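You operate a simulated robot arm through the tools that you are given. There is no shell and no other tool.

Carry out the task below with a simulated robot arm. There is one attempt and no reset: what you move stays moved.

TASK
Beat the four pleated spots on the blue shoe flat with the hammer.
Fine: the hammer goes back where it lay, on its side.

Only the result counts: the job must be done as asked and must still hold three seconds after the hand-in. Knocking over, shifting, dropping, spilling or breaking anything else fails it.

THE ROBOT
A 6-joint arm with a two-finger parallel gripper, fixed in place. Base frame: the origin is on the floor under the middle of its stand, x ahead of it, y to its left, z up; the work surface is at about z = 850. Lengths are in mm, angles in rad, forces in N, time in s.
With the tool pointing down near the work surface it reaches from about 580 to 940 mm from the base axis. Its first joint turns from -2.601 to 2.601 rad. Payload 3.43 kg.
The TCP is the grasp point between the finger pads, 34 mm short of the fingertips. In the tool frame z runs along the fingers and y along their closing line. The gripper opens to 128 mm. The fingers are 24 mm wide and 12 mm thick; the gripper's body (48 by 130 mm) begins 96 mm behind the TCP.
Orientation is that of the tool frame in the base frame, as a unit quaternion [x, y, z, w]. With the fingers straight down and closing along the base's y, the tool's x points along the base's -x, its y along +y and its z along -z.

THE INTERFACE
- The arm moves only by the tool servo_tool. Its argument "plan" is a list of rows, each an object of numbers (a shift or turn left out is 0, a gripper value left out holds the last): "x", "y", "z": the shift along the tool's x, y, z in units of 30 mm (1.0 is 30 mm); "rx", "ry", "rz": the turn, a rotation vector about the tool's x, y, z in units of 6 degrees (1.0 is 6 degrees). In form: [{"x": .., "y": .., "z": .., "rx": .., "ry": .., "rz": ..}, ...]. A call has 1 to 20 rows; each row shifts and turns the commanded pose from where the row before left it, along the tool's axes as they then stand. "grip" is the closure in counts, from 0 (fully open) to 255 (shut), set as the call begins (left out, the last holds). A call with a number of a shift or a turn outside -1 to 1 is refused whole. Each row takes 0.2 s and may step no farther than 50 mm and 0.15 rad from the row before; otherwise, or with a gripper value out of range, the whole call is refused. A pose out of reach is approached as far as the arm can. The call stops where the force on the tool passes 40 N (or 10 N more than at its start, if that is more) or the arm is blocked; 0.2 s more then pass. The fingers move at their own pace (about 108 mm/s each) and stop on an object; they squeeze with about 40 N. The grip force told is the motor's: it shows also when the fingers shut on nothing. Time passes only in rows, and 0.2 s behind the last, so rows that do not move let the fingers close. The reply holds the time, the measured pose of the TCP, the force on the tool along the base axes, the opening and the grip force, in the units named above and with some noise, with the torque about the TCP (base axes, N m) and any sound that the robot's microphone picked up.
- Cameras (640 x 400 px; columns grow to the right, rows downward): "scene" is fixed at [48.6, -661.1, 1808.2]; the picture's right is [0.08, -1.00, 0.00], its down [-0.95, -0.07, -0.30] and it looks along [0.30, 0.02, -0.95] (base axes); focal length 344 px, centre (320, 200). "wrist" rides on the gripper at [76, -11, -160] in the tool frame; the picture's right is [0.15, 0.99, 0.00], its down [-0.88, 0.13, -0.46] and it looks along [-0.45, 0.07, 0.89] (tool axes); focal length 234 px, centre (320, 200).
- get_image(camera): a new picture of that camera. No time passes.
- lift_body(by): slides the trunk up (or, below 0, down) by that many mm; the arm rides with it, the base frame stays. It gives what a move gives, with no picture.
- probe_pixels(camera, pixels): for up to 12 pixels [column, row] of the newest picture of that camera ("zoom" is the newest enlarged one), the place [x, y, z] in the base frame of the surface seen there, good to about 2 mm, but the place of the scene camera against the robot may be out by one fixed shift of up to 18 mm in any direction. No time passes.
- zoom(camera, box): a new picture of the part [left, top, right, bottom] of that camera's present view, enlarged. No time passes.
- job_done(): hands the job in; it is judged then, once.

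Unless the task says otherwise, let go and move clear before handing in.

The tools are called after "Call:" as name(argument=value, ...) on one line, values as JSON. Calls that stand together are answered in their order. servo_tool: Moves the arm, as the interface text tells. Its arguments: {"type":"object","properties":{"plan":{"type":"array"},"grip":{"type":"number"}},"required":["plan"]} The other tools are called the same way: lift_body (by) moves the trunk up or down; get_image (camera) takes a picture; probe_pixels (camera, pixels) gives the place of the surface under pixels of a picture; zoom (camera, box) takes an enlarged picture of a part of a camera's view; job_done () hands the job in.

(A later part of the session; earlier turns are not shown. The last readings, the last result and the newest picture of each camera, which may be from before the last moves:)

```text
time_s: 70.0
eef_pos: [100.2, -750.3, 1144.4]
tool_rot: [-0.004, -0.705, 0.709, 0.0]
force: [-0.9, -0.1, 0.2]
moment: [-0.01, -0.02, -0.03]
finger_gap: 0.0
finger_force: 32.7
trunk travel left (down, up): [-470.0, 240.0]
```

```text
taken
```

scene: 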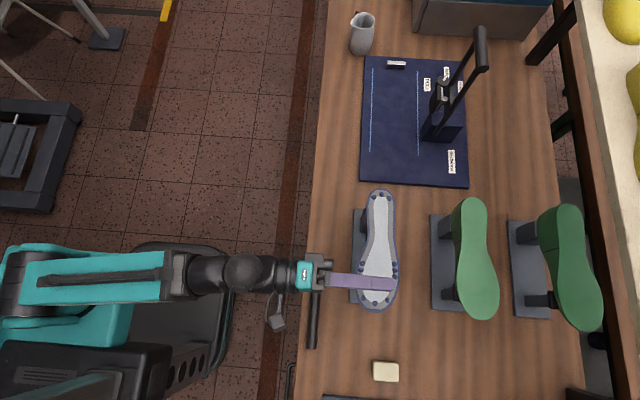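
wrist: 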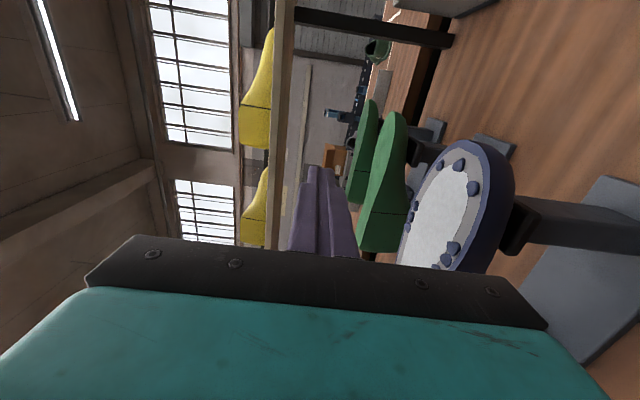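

The horizontal strike pose works at (100,-750,1144) with no flags. I'll also rehearse a lower trunk, since the left spot needs the wrist nearer the base.

Call:
servo_tool(plan=[{"y": -0.9}, {"y": -0.9}, {"y": -0.9}, {"y": -0.6}, {}])

Call:
lift_body(by=-100)

Call:
servo_tool(plan=[{"y": -0.9}, {"y": -0.9}, {"y": -0.9}, {"y": -0.6}, {}])

Call:
lift_body(by=-100)

```text
time_s: 71.2
eef_pos: [99.9, -750.9, 1246.0]
tool_rot: [-0.003, -0.707, 0.708, 0.0]
force: [0.2, 0.0, 0.0]
moment: [0.03, 0.03, -0.02]
finger_gap: 0.1
finger_force: 32.6
trunk travel left (down, up): [-470.0, 240.0]
```

```text
time_s: 72.5
eef_pos: [99.8, -750.8, 1145.7]
tool_rot: [-0.004, -0.707, 0.708, 0.0]
force: [0.4, -0.2, -0.9]
moment: [0.01, 0.0, -0.01]
finger_gap: 0.2
finger_force: 32.2
trunk travel left (down, up): [-370.0, 340.0]
```

```text
time_s: 73.7
eef_pos: [98.5, -749.8, 1244.3]
tool_rot: [-0.003, -0.707, 0.708, 0.0]
force: [-0.3, 0.9, 0.4]
moment: [-0.01, 0.01, 0.01]
finger_gap: 0.0
finger_force: 32.9
trunk travel left (down, up): [-370.0, 340.0]
```

```text
time_s: 75.0
eef_pos: [98.2, -748.7, 1142.9]
tool_rot: [-0.003, -0.707, 0.708, 0.001]
force: [-1.0, -0.1, -1.0]
moment: [0.0, -0.03, -0.01]
finger_gap: 0.0
finger_force: 32.8
trunk travel left (down, up): [-270.0, 440.0]
```

All fine at trunk −405. I'll check the left-spot height and position (y≈-712, z≈1085), then the heel position (x≈264).

Call:
servo_tool(plan=[{"z": -0.6}, {"z": -0.63}, {"y": 0.9}, {"y": 0.9}, {}])

Call:
servo_tool(plan=[{"z": 0.6, "x": -0.5}, {"z": 0.63, "x": -0.9}, {"x": -0.9}, {"x": -0.9}, {"x": -0.9}, {"x": -0.9}, {"x": -0.5}, {}])

Call:
servo_tool(plan=[{"x": 0.9}, {"x": 0.9}, {"x": 0.9}, {"x": 0.9}, {"x": 0.9}, {"x": 0.9}, {"x": 0.9}, {"x": 0.9}, {"x": 0.6}, {}])

Call:
get_image(camera="scene")

```text
time_s: 76.2
eef_pos: [101.4, -712.1, 1088.5]
tool_rot: [-0.003, -0.707, 0.707, 0.0]
force: [0.3, -0.4, -0.5]
moment: [-0.01, 0.01, -0.01]
finger_gap: 0.0
finger_force: 33.0
trunk travel left (down, up): [-270.0, 440.0]
```

```text
time_s: 78.0
eef_pos: [263.6, -749.1, 1089.6]
tool_rot: [-0.003, -0.706, 0.708, 0.0]
force: [-0.1, -0.1, -0.1]
moment: [0.01, -0.03, 0.03]
finger_gap: 0.2
finger_force: 33.8
trunk travel left (down, up): [-270.0, 440.0]
```

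```text
time_s: 80.2
eef_pos: [29.5, -749.0, 1091.1]
tool_rot: [-0.003, -0.707, 0.707, 0.0]
force: [-0.7, 0.0, 0.3]
moment: [0.01, 0.03, -0.02]
finger_gap: 0.3
finger_force: 32.8
trunk travel left (down, up): [-270.0, 440.0]
```

```text
taken
```

scene: 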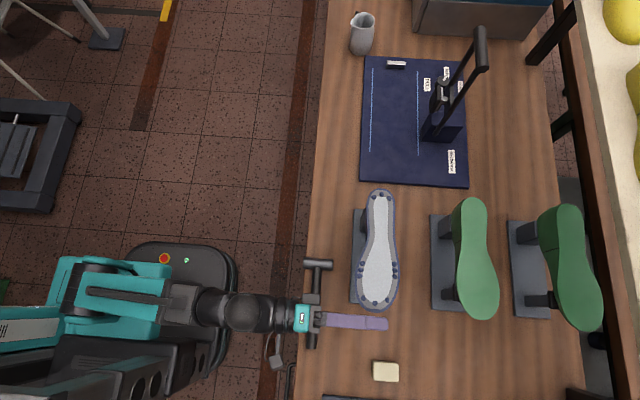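

Every strike position is reachable at trunk −405. Now I'll retrace to fetch the hammer: trunk up, tool lowered to z≈1149, then back through the same rotation.

Call:
lift_body(by=200)

Call:
servo_tool(plan=[{"y": 0.9, "x": -0.6}, {"y": 0.95, "x": -0.7}, {"y": 0.95, "x": -0.7}, {"y": 0.95, "x": -0.6}, {"y": 0.9, "x": -0.45}, {}])

Call:
servo_tool(plan=[{"rx": -0.84, "z": -0.15}, {"rx": -0.833, "y": 0.01, "z": -0.15}, {"rx": -0.833, "y": 0.03, "z": -0.15}, {"rx": -0.833, "y": 0.04, "z": -0.15}, {"rx": -0.833, "y": 0.05, "z": -0.14}, {"rx": -0.833, "y": 0.07, "z": -0.14}, {"rx": -0.833, "y": 0.08, "z": -0.13}, {"rx": -0.833, "y": 0.09, "z": -0.13}, {"rx": -0.833, "y": 0.1, "z": -0.12}, {"rx": -0.833, "y": 0.11, "z": -0.11}, {"rx": -0.833, "y": 0.12, "z": -0.1}, {}])

```text
time_s: 82.4
eef_pos: [30.1, -749.1, 1291.0]
tool_rot: [0.003, 0.707, -0.707, 0.0]
force: [-0.3, -0.7, -0.1]
moment: [0.01, -0.01, -0.03]
finger_gap: 0.0
finger_force: 33.1
trunk travel left (down, up): [-470.0, 240.0]
```

```text
time_s: 83.8
eef_pos: [124.2, -750.8, 1151.3]
tool_rot: [-0.004, -0.707, 0.707, 0.0]
force: [0.5, 0.6, -0.9]
moment: [-0.02, 0.01, -0.03]
finger_gap: 0.0
finger_force: 33.1
trunk travel left (down, up): [-470.0, 240.0]
```

```text
time_s: 86.4
eef_pos: [123.7, -700.2, 1151.5]
tool_rot: [0.003, 0.954, -0.3, 0.001]
force: [0.0, 0.1, -0.2]
moment: [0.0, 0.03, -0.01]
finger_gap: 0.0
finger_force: 33.2
trunk travel left (down, up): [-470.0, 240.0]
```

Call:
servo_tool(plan=[{"y": 0.77, "z": 0.478}, {"y": 0.77, "z": 0.478}, {"y": 0.77, "z": 0.478}, {"y": 0.77, "z": 0.478}, {"y": 0.77, "z": 0.478}, {"y": 0.77, "z": 0.478}, {}])

Call:
servo_tool(plan=[{"rx": -0.833}, {"rx": -0.833}, {"rx": -0.833}, {"rx": -0.833}, {"rx": -0.833}, {"rx": -0.833}, {"rx": -0.833}, {}], grip=135)

Call:
get_image(camera="wrist")

```text
time_s: 88.0
eef_pos: [125.1, -632.7, 1003.7]
tool_rot: [0.003, 0.954, -0.301, 0.002]
force: [0.4, -0.3, 0.3]
moment: [0.01, 0.02, 0.01]
finger_gap: 0.0
finger_force: 32.6
trunk travel left (down, up): [-470.0, 240.0]
```

```text
time_s: 89.8
eef_pos: [124.6, -633.8, 1002.8]
tool_rot: [0.002, 1.0, 0.001, 0.003]
force: [0.0, -0.8, -0.2]
moment: [-0.02, 0.02, -0.02]
finger_gap: 60.4
finger_force: 0.0
trunk travel left (down, up): [-470.0, 240.0]
```

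```text
taken
```

wrist: 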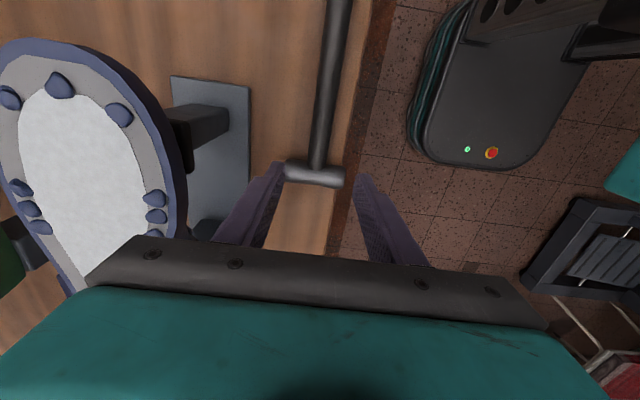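

The tool is upright above the hammer with no reach flags. I'll probe the hammer's exact line before descending.

Call:
zoom(camera="wrist", box=[240, 0, 420, 210])

Call:
probe_pixels(camera="wrist", pixels=[[288, 172], [314, 174], [342, 178], [321, 140], [328, 90], [335, 40], [318, 163], [313, 180]])

```text
1.90 times, centred on (330, 105) of wrist
```

zoom: 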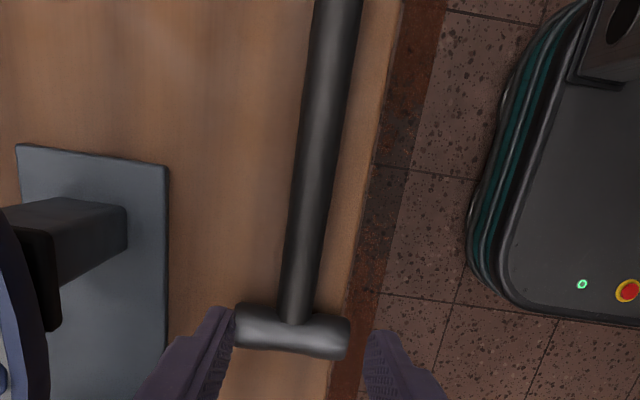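

```text
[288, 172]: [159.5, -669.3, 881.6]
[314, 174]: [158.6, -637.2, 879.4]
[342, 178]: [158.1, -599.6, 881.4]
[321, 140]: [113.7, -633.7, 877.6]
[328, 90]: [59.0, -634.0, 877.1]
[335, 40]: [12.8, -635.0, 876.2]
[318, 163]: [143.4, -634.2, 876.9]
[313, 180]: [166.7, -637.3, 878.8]
```

Call:
servo_tool(plan=[{"x": 0.09, "y": -0.04, "z": 0.8}, {"z": 0.9}, {"z": 0.9}, {"z": 0.6}, {"z": 0.4}, {"z": 0.15}, {}])

Call:
zoom(camera="wrist", box=[220, 50, 460, 250])

```text
time_s: 91.4
eef_pos: [121.5, -635.4, 890.2]
tool_rot: [0.003, 1.0, 0.0, 0.004]
force: [0.1, 1.4, -0.5]
moment: [0.01, 0.03, 0.02]
finger_gap: 60.2
finger_force: 0.1
trunk travel left (down, up): [-470.0, 240.0]
```

```text
2.00 times, centred on (340, 150) of wrist
```

zoom: 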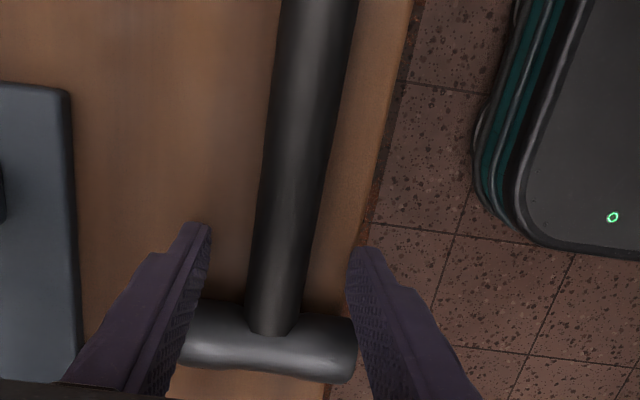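

Call:
servo_tool(plan=[{"z": 0.14}, {}])

Call:
servo_tool(plan=[{}, {}, {}, {}], grip=255)

Call:
servo_tool(plan=[{"z": -0.15}, {"z": -0.35}, {"z": -0.5}, {}])

Call:
zoom(camera="wrist", box=[220, 50, 460, 250])

```text
time_s: 92.0
eef_pos: [121.5, -636.2, 885.9]
tool_rot: [0.003, 1.0, 0.0, 0.003]
force: [0.4, -0.1, -0.8]
moment: [-0.01, 0.01, 0.03]
finger_gap: 60.2
finger_force: 0.1
trunk travel left (down, up): [-470.0, 240.0]
```

```text
time_s: 93.0
eef_pos: [121.5, -636.0, 885.6]
tool_rot: [0.003, 1.0, -0.001, 0.002]
force: [0.5, -1.6, -0.3]
moment: [-0.01, 0.02, 0.08]
finger_gap: 19.3
finger_force: 40.1
trunk travel left (down, up): [-470.0, 240.0]
```

```text
time_s: 94.0
eef_pos: [121.3, -638.4, 912.8]
tool_rot: [0.002, 1.0, 0.0, 0.002]
force: [0.6, 0.9, -4.0]
moment: [0.04, -0.14, -0.01]
finger_gap: 19.5
finger_force: 39.8
trunk travel left (down, up): [-470.0, 240.0]
```

```text
2.00 times, centred on (340, 150) of wrist
```

zoom: 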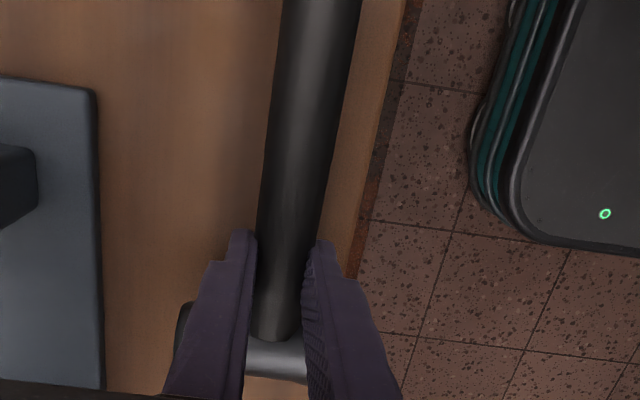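

Hammer held again (4.0 N, gap 19.5). I'll lift to z≈1000 and rotate to 35° at this safe distance from the shoe.

Call:
servo_tool(plan=[{"z": -0.4, "y": 0.1}, {"z": -0.6}, {"z": -0.6}, {"z": -0.6}, {"z": -0.5}, {"z": -0.2}, {}])

Call:
servo_tool(plan=[{"rx": 0.5}, {"rx": 0.8}, {"rx": 0.9}, {"rx": 0.9}, {"rx": 0.9}, {"rx": 0.9}, {"rx": 0.6}, {"rx": 0.333}, {}])

Call:
get_image(camera="scene")

Call:
get_image(camera="wrist")

```text
time_s: 95.6
eef_pos: [121.1, -631.9, 1002.0]
tool_rot: [0.003, 1.0, 0.0, 0.003]
force: [0.5, 0.5, -2.9]
moment: [-0.04, -0.14, 0.03]
finger_gap: 19.3
finger_force: 39.6
trunk travel left (down, up): [-470.0, 240.0]
```

```text
time_s: 97.6
eef_pos: [122.2, -633.9, 1003.0]
tool_rot: [0.003, 0.953, -0.302, 0.001]
force: [-0.4, 0.7, -2.5]
moment: [0.05, -0.12, -0.04]
finger_gap: 19.5
finger_force: 40.0
trunk travel left (down, up): [-470.0, 240.0]
```

```text
taken
```

scene: 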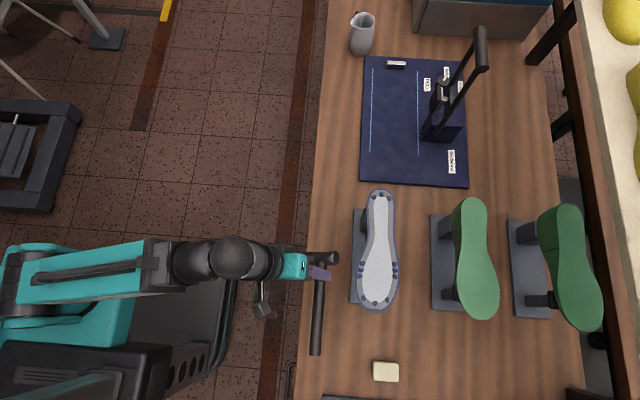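

```text
taken
```

wrist: 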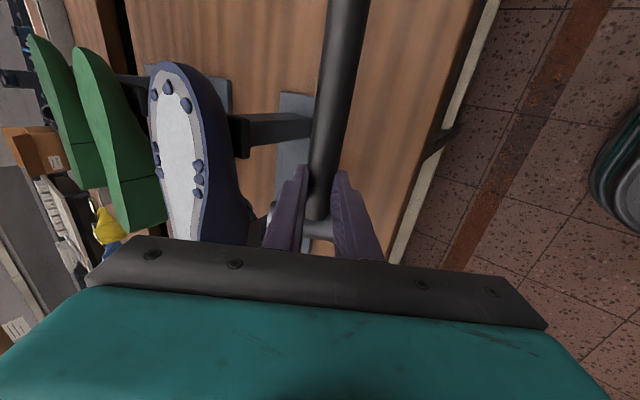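

Stable at 35°. I'll rise straight up 100 mm, and then drift outward over the shoe with plenty of height, as rehearsed.

Call:
servo_tool(plan=[{"y": -0.4, "z": -0.57}, {"y": -0.55, "z": -0.78}, {"y": -0.55, "z": -0.78}, {"y": -0.4, "z": -0.57}, {"y": -0.6, "z": -0.1}, {"y": -0.7, "z": -0.1}, {"y": -0.7, "z": -0.05}, {"y": -0.6, "z": 0.0}, {}])

Call:
get_image(camera="wrist")

```text
time_s: 99.6
eef_pos: [120.7, -692.7, 1151.9]
tool_rot: [0.003, 0.954, -0.301, 0.002]
force: [0.2, -0.5, -2.6]
moment: [0.07, -0.14, 0.02]
finger_gap: 19.6
finger_force: 39.7
trunk travel left (down, up): [-470.0, 240.0]
```

```text
taken
```

wrist: 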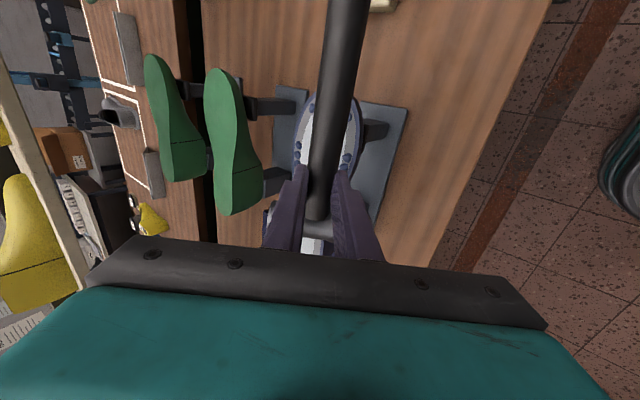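

Call:
servo_tool(plan=[{"rx": 0.6, "y": -0.12, "z": 0.1}, {"rx": 0.833, "y": -0.11, "z": 0.11}, {"rx": 0.833, "y": -0.1, "z": 0.12}, {"rx": 0.833, "y": -0.09, "z": 0.13}, {"rx": 0.833, "y": -0.08, "z": 0.13}, {"rx": 0.833, "y": -0.07, "z": 0.14}, {"rx": 0.833, "y": -0.05, "z": 0.14}, {"rx": 0.833, "y": -0.04, "z": 0.15}, {"rx": 0.833, "y": -0.03, "z": 0.15}, {"rx": 0.833, "y": -0.01, "z": 0.15}, {"rx": 0.833, "y": 0, "z": 0.15}, {"rx": 0.24, "z": 0.15}, {}])

Call:
get_image(camera="wrist")

Call:
zoom(camera="scene", box=[290, 170, 450, 350])

```text
time_s: 102.4
eef_pos: [120.0, -747.1, 1145.5]
tool_rot: [-0.003, -0.707, 0.708, 0.0]
force: [-0.3, 0.3, -2.8]
moment: [0.03, -0.17, -0.01]
finger_gap: 19.6
finger_force: 40.0
trunk travel left (down, up): [-470.0, 240.0]
```

```text
taken
```

wrist: 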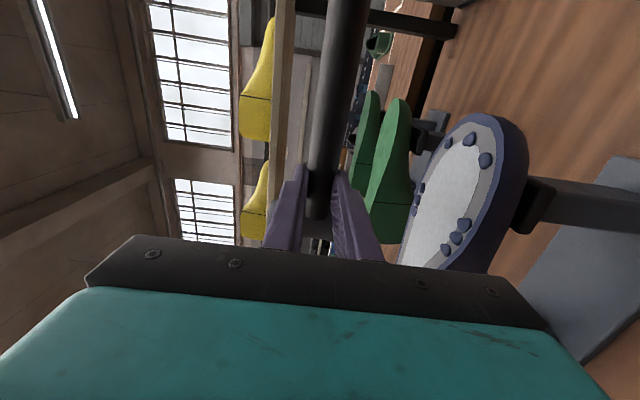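

```text
2.22 times, centred on (370, 260) of scene
```

zoom: 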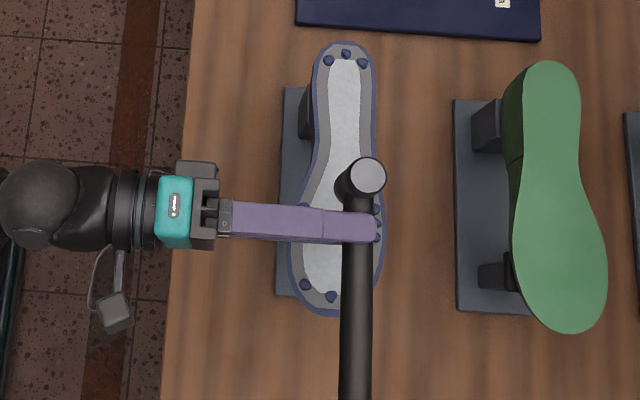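

The hammer head now stands vertical above the sole, with its top face at zoom (366,175). I'll probe the head, handle and bumps for exact aim.

Call:
probe_pixels(camera="zoom", pixels=[[366, 175], [355, 175], [378, 175], [366, 163], [366, 187], [358, 280], [357, 370], [330, 205], [328, 60], [346, 54], [363, 62], [330, 297]])

```text
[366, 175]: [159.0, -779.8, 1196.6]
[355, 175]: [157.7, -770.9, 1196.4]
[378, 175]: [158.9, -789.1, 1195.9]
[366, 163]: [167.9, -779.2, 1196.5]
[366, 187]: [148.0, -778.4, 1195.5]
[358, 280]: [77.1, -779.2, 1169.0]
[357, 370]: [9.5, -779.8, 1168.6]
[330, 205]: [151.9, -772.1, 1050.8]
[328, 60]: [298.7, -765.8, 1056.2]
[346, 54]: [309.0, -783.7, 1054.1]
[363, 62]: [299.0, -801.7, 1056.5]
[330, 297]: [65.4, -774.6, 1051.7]
```

The head centre is at TCP + (41, −22), with its lower face about 37 mm below the handle axis and level. I'll now lower the trunk in the rehearsed two stages, so all four spots are reachable.

Call:
servo_tool(plan=[{"y": -0.5}, {"y": -0.8}, {"y": -0.8}, {"y": -0.8}, {"y": -0.4}, {}])

Call:
lift_body(by=-100)

Call:
servo_tool(plan=[{"y": -0.5}, {"y": -0.8}, {"y": -0.8}, {"y": -0.8}, {"y": -0.4}, {}])

Call:
lift_body(by=-100)

```text
time_s: 103.8
eef_pos: [119.5, -748.9, 1245.9]
tool_rot: [0.004, 0.707, -0.707, -0.001]
force: [-0.4, -0.3, -3.8]
moment: [0.07, -0.15, 0.02]
finger_gap: 19.2
finger_force: 39.8
trunk travel left (down, up): [-470.0, 240.0]
```

```text
time_s: 105.2
eef_pos: [119.0, -748.6, 1146.1]
tool_rot: [-0.004, -0.706, 0.708, 0.0]
force: [-0.6, -0.6, -3.3]
moment: [0.06, -0.17, -0.03]
finger_gap: 19.5
finger_force: 40.6
trunk travel left (down, up): [-370.0, 340.0]
```

```text
time_s: 106.5
eef_pos: [119.3, -749.9, 1244.7]
tool_rot: [-0.003, -0.707, 0.708, 0.001]
force: [-0.6, -0.2, -4.3]
moment: [0.08, -0.12, -0.01]
finger_gap: 19.4
finger_force: 40.4
trunk travel left (down, up): [-370.0, 340.0]
```

```text
time_s: 107.9
eef_pos: [118.5, -749.0, 1145.1]
tool_rot: [-0.004, -0.706, 0.708, 0.0]
force: [0.1, 0.3, -2.7]
moment: [0.07, -0.14, -0.03]
finger_gap: 19.5
finger_force: 40.1
trunk travel left (down, up): [-270.0, 440.0]
```

The grip is unchanged at trunk −405. I'll move the head over the left spot (bumps around x=136, y=-733) and verify the aim with the scene camera.

Call:
servo_tool(plan=[{"x": 0.4, "z": -0.6}, {"x": 0.4, "z": -0.657}, {}])

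Call:
zoom(camera="scene", box=[290, 170, 450, 350])

Call:
get_image(camera="wrist")

```text
time_s: 108.7
eef_pos: [92.1, -710.4, 1144.1]
tool_rot: [-0.003, -0.706, 0.708, 0.0]
force: [-0.1, -0.7, -3.2]
moment: [0.06, -0.14, -0.02]
finger_gap: 19.7
finger_force: 40.0
trunk travel left (down, up): [-270.0, 440.0]
```

```text
2.22 times, centred on (370, 260) of scene
```

zoom: 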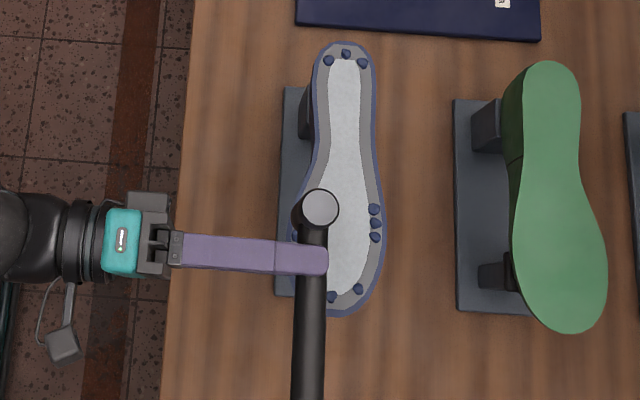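

```text
taken
```

wrist: 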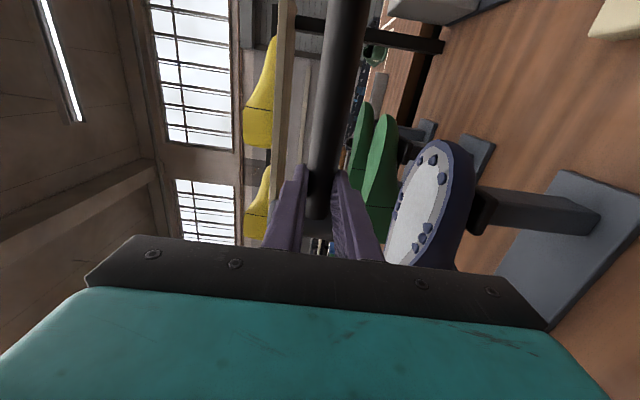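

Call:
probe_pixels(camera="zoom", pixels=[[320, 208], [308, 208], [332, 208], [320, 196], [320, 220], [312, 300], [374, 209], [377, 222], [376, 236], [332, 297], [358, 289]])

Call:
zoom(camera="wrist", box=[300, 110, 520, 290])

```text
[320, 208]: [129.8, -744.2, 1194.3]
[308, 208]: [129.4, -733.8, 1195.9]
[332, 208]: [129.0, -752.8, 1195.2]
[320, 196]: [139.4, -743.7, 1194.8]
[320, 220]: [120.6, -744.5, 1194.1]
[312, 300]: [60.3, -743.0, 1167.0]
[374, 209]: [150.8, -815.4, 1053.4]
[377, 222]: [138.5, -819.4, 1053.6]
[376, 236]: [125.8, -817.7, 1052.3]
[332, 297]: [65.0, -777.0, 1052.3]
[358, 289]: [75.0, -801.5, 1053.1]
```

```text
2.22 times, centred on (410, 200) of wrist
```

zoom: 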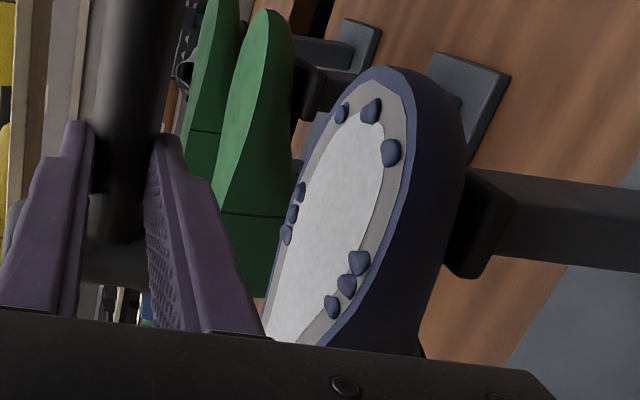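

The head is centred at about (133,-733) over the left bumps. I'll lower to just above and give one light, quick tap whose path ends about 2 mm below bump height, to see the effect.

Call:
servo_tool(plan=[{"x": -0.1, "y": 0.6}, {"y": 0.6}, {}])

Call:
servo_tool(plan=[{"y": 1.0}, {"y": -1.0}, {}])

Call:
zoom(camera="wrist", box=[300, 110, 520, 290])

Call:
zoom(camera="scene", box=[290, 170, 450, 350])

```text
time_s: 109.5
eef_pos: [95.8, -711.7, 1109.3]
tool_rot: [-0.004, -0.706, 0.708, 0.0]
force: [0.5, 0.2, -3.4]
moment: [0.09, -0.13, -0.03]
finger_gap: 19.5
finger_force: 39.9
trunk travel left (down, up): [-270.0, 440.0]
```

```text
time_s: 110.3
eef_pos: [97.1, -711.4, 1107.8]
tool_rot: [-0.003, -0.707, 0.707, 0.0]
force: [-0.3, 0.6, -3.1]
moment: [0.1, -0.17, -0.01]
finger_gap: 19.4
finger_force: 39.5
trunk travel left (down, up): [-270.0, 440.0]
```

```text
2.22 times, centred on (410, 200) of wrist
```

zoom: 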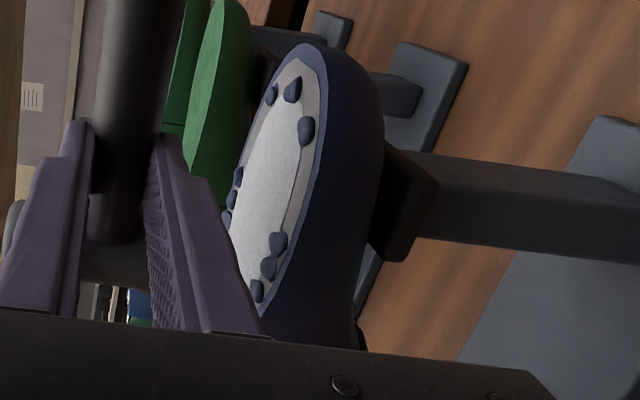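

```text
2.22 times, centred on (370, 260) of scene
```

zoom: 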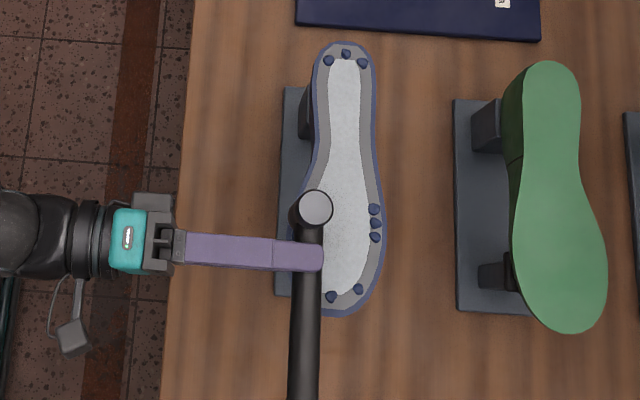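

No contact sound or force came, so the tap stopped short of the bumps. I'll tap again about 6 mm deeper.

Call:
servo_tool(plan=[{"y": 1.0}, {"y": 0.2}, {"y": -1.0}, {}])

Call:
zoom(camera="wrist", box=[300, 110, 520, 290])

Call:
zoom(camera="scene", box=[290, 170, 450, 350])

```text
time_s: 111.3
eef_pos: [98.9, -711.7, 1101.6]
tool_rot: [-0.004, -0.707, 0.708, 0.0]
force: [-0.7, -0.2, -3.9]
moment: [0.12, -0.15, -0.02]
finger_gap: 19.6
finger_force: 40.1
trunk travel left (down, up): [-270.0, 440.0]
```

```text
2.22 times, centred on (410, 200) of wrist
```

zoom: 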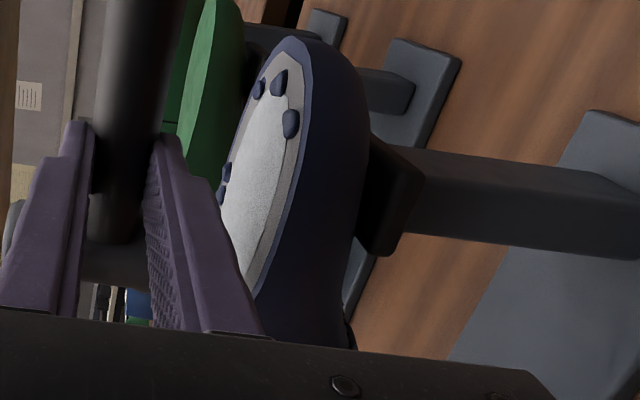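

```text
2.22 times, centred on (370, 260) of scene
```

zoom: 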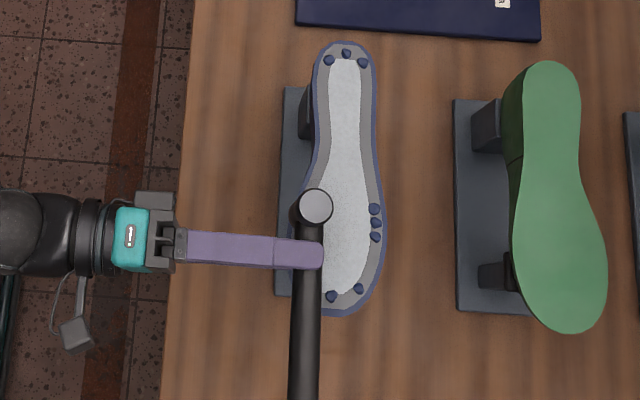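

The left spot's three bumps are gone, flattened with a single tap, and the shoe stayed put. I'll move to the right spot (bumps around x=140, y=-805).

Call:
servo_tool(plan=[{"y": -0.9}, {"z": 0.75}, {"z": 0.8}, {"z": 0.8}, {}])

Call:
zoom(camera="scene", box=[290, 170, 450, 350])

Call:
zoom(camera="wrist", box=[300, 90, 560, 300])

```text
time_s: 112.5
eef_pos: [98.6, -784.7, 1128.4]
tool_rot: [-0.004, -0.707, 0.707, 0.0]
force: [-0.3, 0.0, -2.8]
moment: [0.07, -0.14, -0.03]
finger_gap: 19.5
finger_force: 39.9
trunk travel left (down, up): [-270.0, 440.0]
```

```text
2.22 times, centred on (370, 260) of scene
```

zoom: 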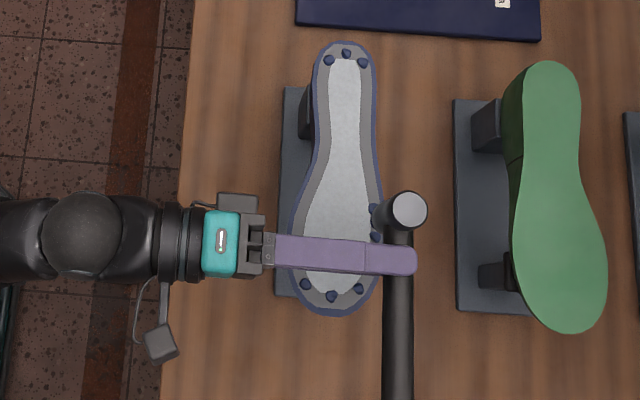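

```text
1.90 times, centred on (430, 195) of wrist
```

zoom: 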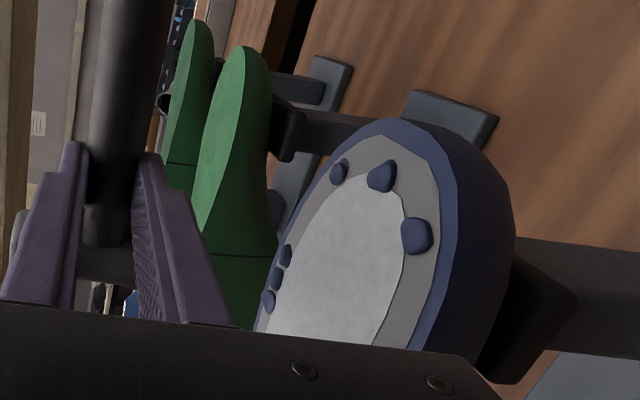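

The left edge is now smooth in both views. I'll check the head's aim over the right bumps.

Call:
probe_pixels(camera="zoom", pixels=[[409, 210], [397, 210], [421, 210], [409, 199], [409, 222], [373, 209], [375, 236], [305, 284], [331, 296], [358, 289], [328, 60], [346, 53]])

```text
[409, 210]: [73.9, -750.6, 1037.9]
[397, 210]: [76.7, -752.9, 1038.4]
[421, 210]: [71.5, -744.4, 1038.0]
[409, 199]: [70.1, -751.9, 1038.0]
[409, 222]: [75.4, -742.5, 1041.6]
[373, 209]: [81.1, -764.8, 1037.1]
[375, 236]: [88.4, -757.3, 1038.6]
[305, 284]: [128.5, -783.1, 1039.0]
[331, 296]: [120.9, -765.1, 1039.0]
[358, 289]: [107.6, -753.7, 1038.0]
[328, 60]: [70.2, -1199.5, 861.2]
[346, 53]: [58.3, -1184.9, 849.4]
```

That probe used the wrist zoom; I'll redo it on the scene zoom.

Call:
zoom(camera="scene", box=[290, 170, 450, 350])

Call:
probe_pixels(camera="zoom", pixels=[[409, 210], [397, 210], [421, 210], [409, 199], [409, 222], [373, 209], [375, 236], [305, 284], [331, 296], [358, 289], [328, 60], [346, 53]])

```text
2.22 times, centred on (370, 260) of scene
```

zoom: 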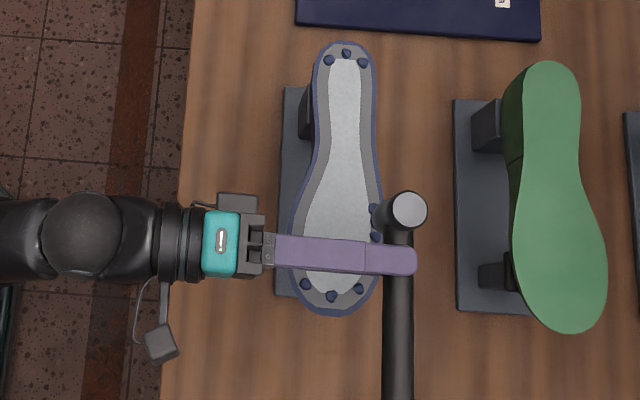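

```text
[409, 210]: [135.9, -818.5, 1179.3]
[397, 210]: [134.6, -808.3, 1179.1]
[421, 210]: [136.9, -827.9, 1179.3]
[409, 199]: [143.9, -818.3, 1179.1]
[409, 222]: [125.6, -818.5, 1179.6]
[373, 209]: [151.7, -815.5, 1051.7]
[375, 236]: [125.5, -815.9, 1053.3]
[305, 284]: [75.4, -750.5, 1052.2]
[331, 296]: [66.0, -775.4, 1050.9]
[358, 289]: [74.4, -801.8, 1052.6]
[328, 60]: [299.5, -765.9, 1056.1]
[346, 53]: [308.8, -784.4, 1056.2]
```

Aim is within 2–3 mm of the right bumps (scene y −816). I'll nudge it inward slightly and give the same tap.

Call:
servo_tool(plan=[{"x": -0.08, "z": -0.1, "y": 0.34}, {"y": 0.34}, {}])

Call:
servo_tool(plan=[{"y": 1.0}, {"y": 0.2}, {"y": -1.0}, {}])

Call:
zoom(camera="wrist", box=[300, 90, 560, 300])

Call:
zoom(camera="scene", box=[290, 170, 450, 350])

```text
time_s: 113.3
eef_pos: [101.4, -780.9, 1109.2]
tool_rot: [-0.004, -0.706, 0.708, 0.0]
force: [0.6, -0.2, -3.0]
moment: [0.05, -0.15, 0.03]
finger_gap: 19.6
finger_force: 40.1
trunk travel left (down, up): [-270.0, 440.0]
```

```text
time_s: 114.3
eef_pos: [101.0, -781.1, 1104.4]
tool_rot: [0.004, 0.707, -0.707, 0.0]
force: [-0.3, -0.1, -3.3]
moment: [0.08, -0.16, -0.01]
finger_gap: 19.6
finger_force: 40.0
trunk travel left (down, up): [-270.0, 440.0]
```

```text
1.90 times, centred on (430, 195) of wrist
```

zoom: 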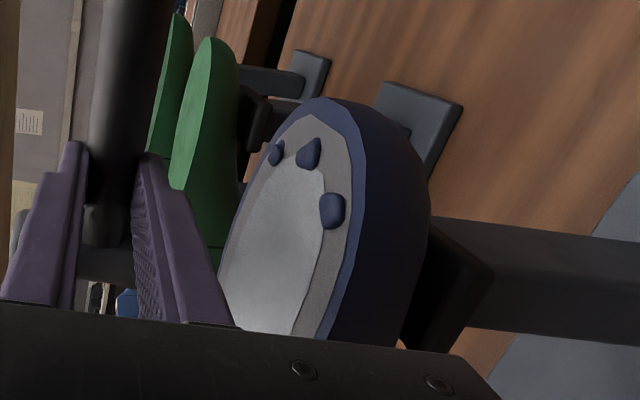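

```text
2.22 times, centred on (370, 260) of scene
```

zoom: 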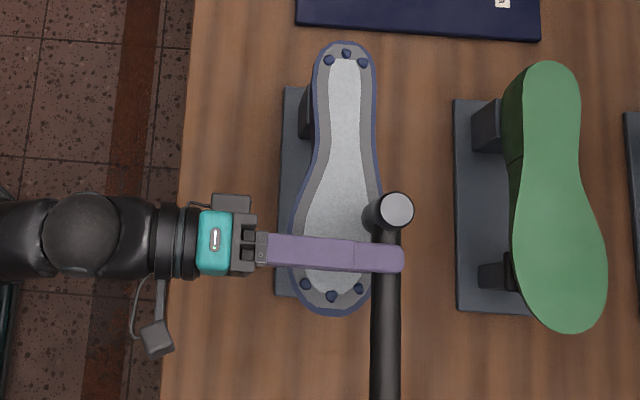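

The right spot is flat too. I'll raise and move over the toe spot (centre about (74,-764)).

Call:
servo_tool(plan=[{"y": -0.8}, {"x": 0.75, "z": -0.45}, {"x": 0.75, "z": -0.45}, {"x": 0.75, "z": -0.43}, {}])

Call:
zoom(camera="scene", box=[290, 190, 450, 370])

```text
time_s: 115.5
eef_pos: [32.9, -739.8, 1127.4]
tool_rot: [-0.003, -0.706, 0.708, 0.0]
force: [0.8, 0.7, -2.5]
moment: [0.11, -0.14, 0.0]
finger_gap: 19.4
finger_force: 40.2
trunk travel left (down, up): [-270.0, 440.0]
```

```text
2.22 times, centred on (370, 280) of scene
```

zoom: 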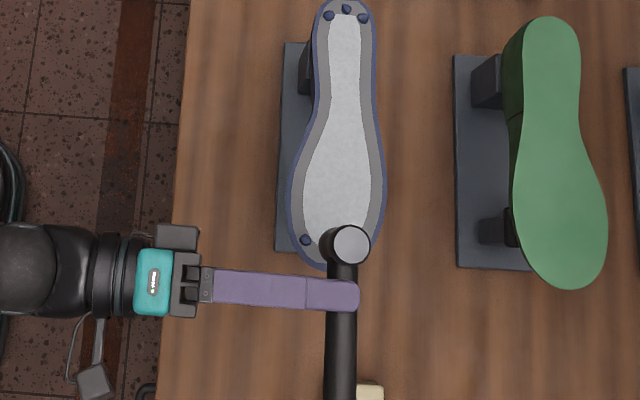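

Call:
probe_pixels(camera="zoom", pixels=[[351, 245], [340, 245], [362, 245], [351, 234], [351, 256], [305, 240], [330, 245], [345, 200], [310, 190], [378, 190], [346, 9], [363, 17]])

```text
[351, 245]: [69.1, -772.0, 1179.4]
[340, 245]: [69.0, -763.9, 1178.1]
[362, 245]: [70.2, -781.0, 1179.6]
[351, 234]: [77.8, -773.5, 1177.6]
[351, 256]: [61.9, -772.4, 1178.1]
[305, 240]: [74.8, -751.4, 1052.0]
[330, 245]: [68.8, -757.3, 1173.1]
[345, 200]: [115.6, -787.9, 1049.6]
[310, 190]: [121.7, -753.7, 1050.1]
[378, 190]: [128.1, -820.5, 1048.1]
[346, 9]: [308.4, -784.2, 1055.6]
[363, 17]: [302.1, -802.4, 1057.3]
```

The head is 3 mm off the toe centre (bumps centred at scene (72,-776)). I'll adjust and tap.

Call:
servo_tool(plan=[{"x": -0.07, "z": 0.1, "y": 0.32}, {"y": 0.33}, {}])

Call:
servo_tool(plan=[{"y": 1.0}, {"y": 0.2}, {"y": -1.0}, {}])

Call:
zoom(camera="scene", box=[290, 190, 450, 370])

Call:
zoom(camera="wrist", box=[300, 90, 560, 300])

```text
time_s: 116.3
eef_pos: [33.9, -741.4, 1108.1]
tool_rot: [-0.004, -0.706, 0.708, 0.0]
force: [0.1, 0.3, -4.4]
moment: [0.04, -0.16, -0.03]
finger_gap: 19.6
finger_force: 39.6
trunk travel left (down, up): [-270.0, 440.0]
```

```text
time_s: 117.3
eef_pos: [34.4, -743.0, 1101.1]
tool_rot: [-0.003, -0.707, 0.707, 0.0]
force: [0.6, 0.1, -3.3]
moment: [0.1, -0.11, 0.0]
finger_gap: 19.4
finger_force: 39.6
trunk travel left (down, up): [-270.0, 440.0]
```

```text
2.22 times, centred on (370, 280) of scene
```

zoom: 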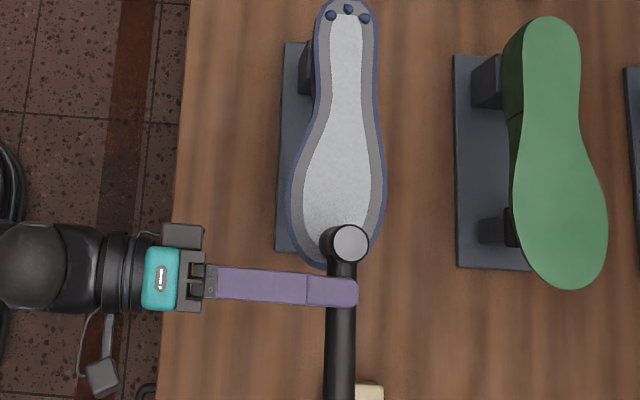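

```text
1.90 times, centred on (430, 195) of wrist
```

zoom: 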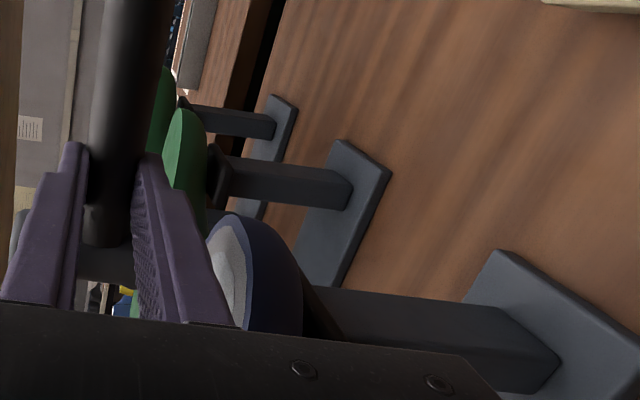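

The toe spot is flat as well. I'll raise and move over to the heel spot, then check aim and the shoe's position.

Call:
servo_tool(plan=[{"y": -0.95}, {"x": -0.9}, {"x": -0.95, "z": 0.05}, {"x": -0.95, "z": 0.05}, {"x": -0.95, "z": 0.05}, {"x": -0.95, "z": 0.05}, {"x": -0.95}, {"x": -0.95}, {"x": -0.95}, {}])

Call:
zoom(camera="scene", box=[290, 150, 450, 330])

```text
time_s: 119.5
eef_pos: [264.8, -748.5, 1131.6]
tool_rot: [-0.004, -0.707, 0.708, 0.0]
force: [0.0, 0.4, -3.2]
moment: [0.05, -0.14, -0.03]
finger_gap: 19.6
finger_force: 40.6
trunk travel left (down, up): [-270.0, 440.0]
```

```text
2.22 times, centred on (370, 240) of scene
```

zoom: 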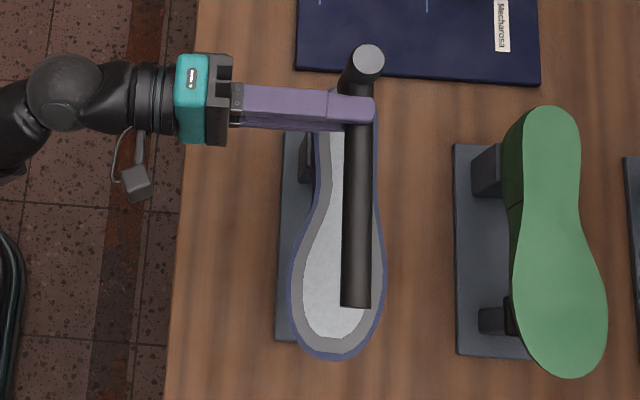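

Call:
probe_pixels(camera="zoom", pixels=[[368, 60], [357, 60], [379, 60], [368, 49], [368, 71], [330, 160], [335, 320], [300, 280], [383, 270]])

Call:
get_image(camera="wrist")

```text
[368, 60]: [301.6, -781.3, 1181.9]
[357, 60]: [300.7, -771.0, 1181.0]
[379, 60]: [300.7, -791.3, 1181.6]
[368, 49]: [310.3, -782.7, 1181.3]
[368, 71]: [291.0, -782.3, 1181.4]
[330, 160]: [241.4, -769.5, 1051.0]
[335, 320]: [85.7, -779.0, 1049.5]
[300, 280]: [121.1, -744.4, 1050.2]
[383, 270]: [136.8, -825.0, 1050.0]
```

```text
taken
```

wrist: 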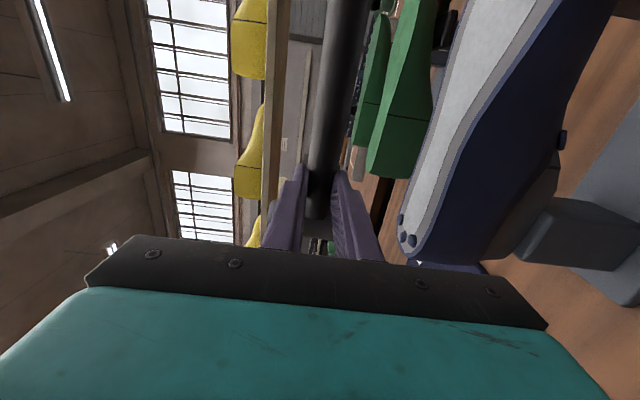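

Call:
probe_pixels(camera="wrist", pixels=[[402, 219], [404, 238], [412, 240], [430, 200], [400, 230]])

```text
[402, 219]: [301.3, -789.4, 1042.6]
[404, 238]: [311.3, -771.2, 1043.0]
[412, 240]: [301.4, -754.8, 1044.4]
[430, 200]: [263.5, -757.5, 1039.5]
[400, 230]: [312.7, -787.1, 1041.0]
```

The heel bumps centre at about (304.7,-771.8), and the head is right above at (304,-771). I'll give the same tap.

Call:
servo_tool(plan=[{"y": 0.39}, {"y": 0.39}, {}])

Call:
servo_tool(plan=[{"y": 1.0}, {"y": 0.2}, {"y": -1.0}, {}])

Call:
get_image(camera="wrist")

Call:
zoom(camera="scene", box=[290, 150, 450, 330])

```text
time_s: 120.3
eef_pos: [264.2, -748.9, 1108.1]
tool_rot: [-0.004, -0.706, 0.708, 0.0]
force: [0.8, -1.3, -4.3]
moment: [0.09, -0.15, 0.03]
finger_gap: 19.4
finger_force: 39.9
trunk travel left (down, up): [-270.0, 440.0]
```

```text
time_s: 121.3
eef_pos: [264.4, -748.4, 1101.9]
tool_rot: [-0.005, -0.707, 0.707, 0.0]
force: [0.9, 0.5, -3.9]
moment: [0.07, -0.16, 0.01]
finger_gap: 19.5
finger_force: 40.1
trunk travel left (down, up): [-270.0, 440.0]
```

```text
taken
```

wrist: 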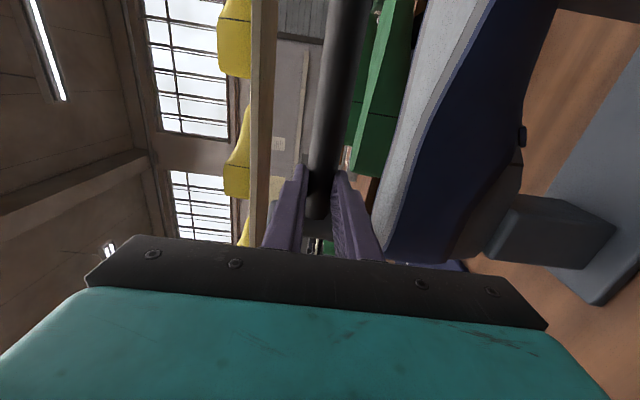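

```text
2.22 times, centred on (370, 240) of scene
```

zoom: 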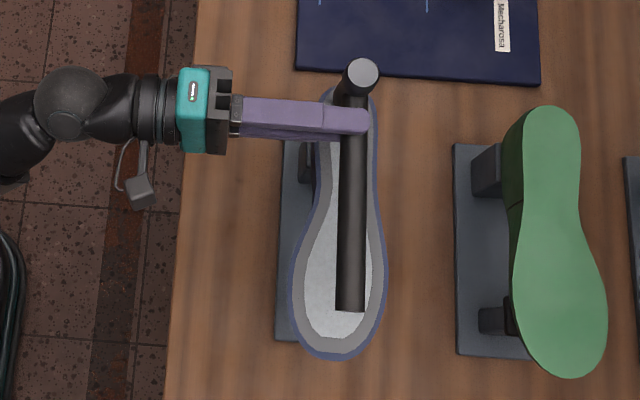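

All heel bumps are gone as well. I'll raise the hammer and draw it back toward x≈121, and then look over the whole sole.

Call:
servo_tool(plan=[{"y": -0.9}, {"y": -0.5, "x": 0.5}, {"x": 0.9}, {"x": 0.95}, {"x": 0.95}, {"x": 0.95}, {"x": 0.52}, {}])

Call:
lift_body(by=200)

Call:
zoom(camera="scene", box=[300, 170, 460, 330])

```text
time_s: 123.1
eef_pos: [120.2, -748.2, 1143.5]
tool_rot: [0.003, 0.707, -0.707, 0.0]
force: [-0.2, 0.5, -2.2]
moment: [0.1, -0.15, -0.01]
finger_gap: 19.6
finger_force: 40.0
trunk travel left (down, up): [-270.0, 440.0]
```

```text
time_s: 125.2
eef_pos: [119.4, -748.2, 1341.8]
tool_rot: [-0.004, -0.706, 0.708, 0.0]
force: [0.1, 0.9, -2.9]
moment: [0.05, -0.15, 0.0]
finger_gap: 19.4
finger_force: 40.5
trunk travel left (down, up): [-470.0, 240.0]
```

```text
2.50 times, centred on (380, 250) of scene
```

zoom: 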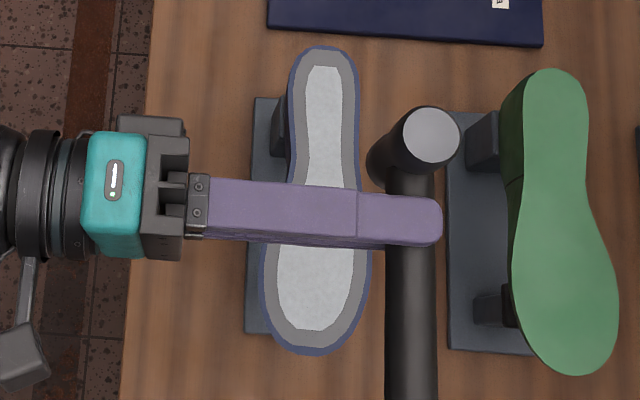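

Heel and toe are smooth all round. I'll retrace the path: lower the arm to z≈1150, then rotate back to 35° drifting toward y≈-695.

Call:
servo_tool(plan=[{"y": 0.6}, {"y": 0.9}, {"y": 0.9}, {"y": 0.9}, {"y": 0.9}, {"y": 0.9}, {"y": 0.8}, {"y": 0.5}, {}])

Call:
servo_tool(plan=[{"rx": -0.5, "z": -0.15}, {"rx": -0.833, "y": 0.01, "z": -0.15}, {"rx": -0.833, "y": 0.03, "z": -0.15}, {"rx": -0.833, "y": 0.04, "z": -0.15}, {"rx": -0.833, "y": 0.05, "z": -0.14}, {"rx": -0.833, "y": 0.07, "z": -0.14}, {"rx": -0.833, "y": 0.08, "z": -0.13}, {"rx": -0.833, "y": 0.09, "z": -0.13}, {"rx": -0.833, "y": 0.1, "z": -0.12}, {"rx": -0.833, "y": 0.11, "z": -0.11}, {"rx": -0.833, "y": 0.12, "z": -0.1}, {"rx": -0.34}, {}])

Call:
get_image(camera="wrist")

```text
time_s: 127.2
eef_pos: [122.5, -750.5, 1151.5]
tool_rot: [-0.004, -0.706, 0.708, 0.0]
force: [-0.5, 0.2, -3.0]
moment: [0.05, -0.15, 0.02]
finger_gap: 19.4
finger_force: 40.1
trunk travel left (down, up): [-470.0, 240.0]
```

```text
time_s: 130.1
eef_pos: [120.9, -697.7, 1149.7]
tool_rot: [0.003, 0.954, -0.3, 0.002]
force: [-0.1, -0.2, -3.3]
moment: [0.06, -0.17, -0.05]
finger_gap: 19.4
finger_force: 40.0
trunk travel left (down, up): [-470.0, 240.0]
```

```text
taken
```

wrist: 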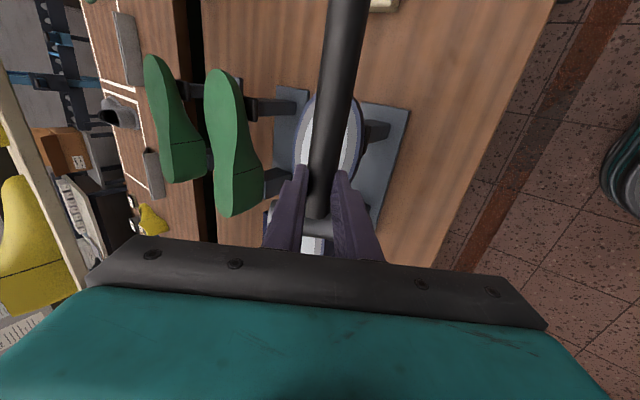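

Call:
servo_tool(plan=[{"y": 0.6, "z": 0.0}, {"y": 0.7, "z": 0.0}, {"y": 0.7, "z": 0.05}, {"y": 0.6, "z": 0.1}, {"y": 0.4, "z": 0.57}, {"y": 0.55, "z": 0.78}, {"y": 0.55, "z": 0.78}, {"y": 0.4, "z": 0.57}, {}])

Call:
servo_tool(plan=[{"rx": -0.5}, {"rx": -0.8}, {"rx": -0.9}, {"rx": -0.9}, {"rx": -0.9}, {"rx": -0.9}, {"rx": -0.6}, {"rx": -0.333}, {}])

Call:
get_image(camera="wrist")

Call:
get_image(camera="scene")

```text
time_s: 132.1
eef_pos: [121.3, -634.4, 1000.8]
tool_rot: [0.003, 0.954, -0.301, 0.002]
force: [0.0, 0.5, -3.9]
moment: [0.06, -0.15, 0.01]
finger_gap: 19.6
finger_force: 40.2
trunk travel left (down, up): [-470.0, 240.0]
```

```text
time_s: 134.1
eef_pos: [122.9, -635.7, 1001.3]
tool_rot: [0.003, 1.0, 0.0, 0.003]
force: [0.3, 0.4, -3.3]
moment: [0.02, -0.12, -0.01]
finger_gap: 19.7
finger_force: 39.3
trunk travel left (down, up): [-470.0, 240.0]
```

```text
taken
```

wrist: 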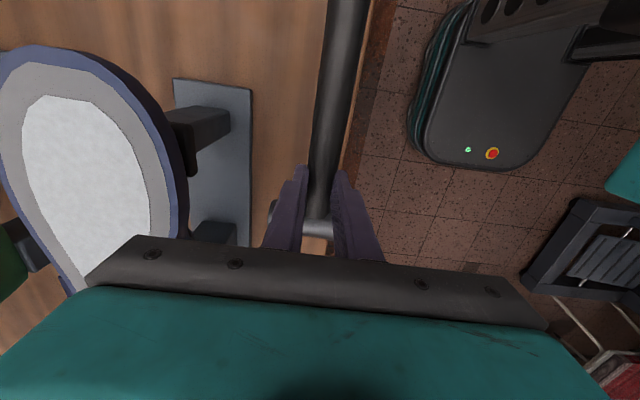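

```text
taken
```

scene: 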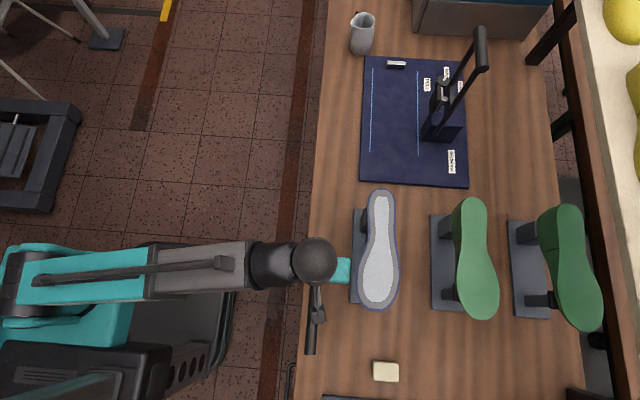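

The sole is clean of bumps. The hammer's home line (y≈-669.7) is too near the shoe for the upright gripper body here. I'll set the hammer down at y≈-645 first, then regrip it past the toe (x≈30), where there's room, and carry it home from there.

Call:
servo_tool(plan=[{"x": 0.04, "y": -0.3, "z": 0.5}, {"z": 0.8}, {"z": 0.8}, {"z": 0.8}, {"z": 0.5}, {"z": 0.25}, {}])

Call:
get_image(camera="wrist")

```text
time_s: 135.7
eef_pos: [121.1, -645.2, 892.2]
tool_rot: [0.003, 1.0, 0.0, 0.002]
force: [0.2, -0.2, -4.4]
moment: [0.01, -0.15, 0.01]
finger_gap: 19.6
finger_force: 40.4
trunk travel left (down, up): [-470.0, 240.0]
```

```text
taken
```

wrist: 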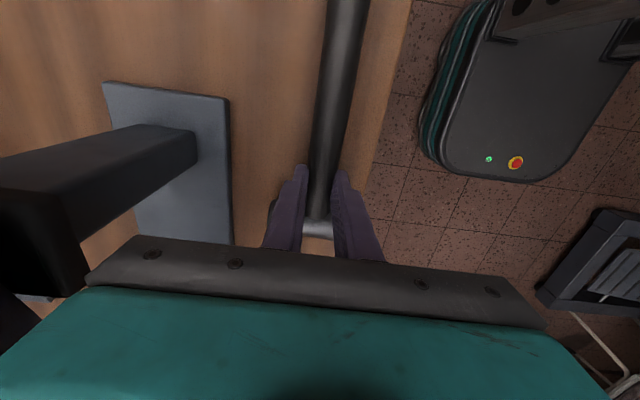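

Call:
servo_tool(plan=[{"z": 0.1}, {"z": 0.07}, {"z": 0.04}, {}])

```text
time_s: 136.7
eef_pos: [120.3, -645.0, 889.6]
tool_rot: [0.002, 1.0, -0.002, 0.003]
force: [0.8, -5.3, 28.1]
moment: [0.1, 0.61, -0.03]
finger_gap: 19.5
finger_force: 39.9
trunk travel left (down, up): [-470.0, 240.0]
```

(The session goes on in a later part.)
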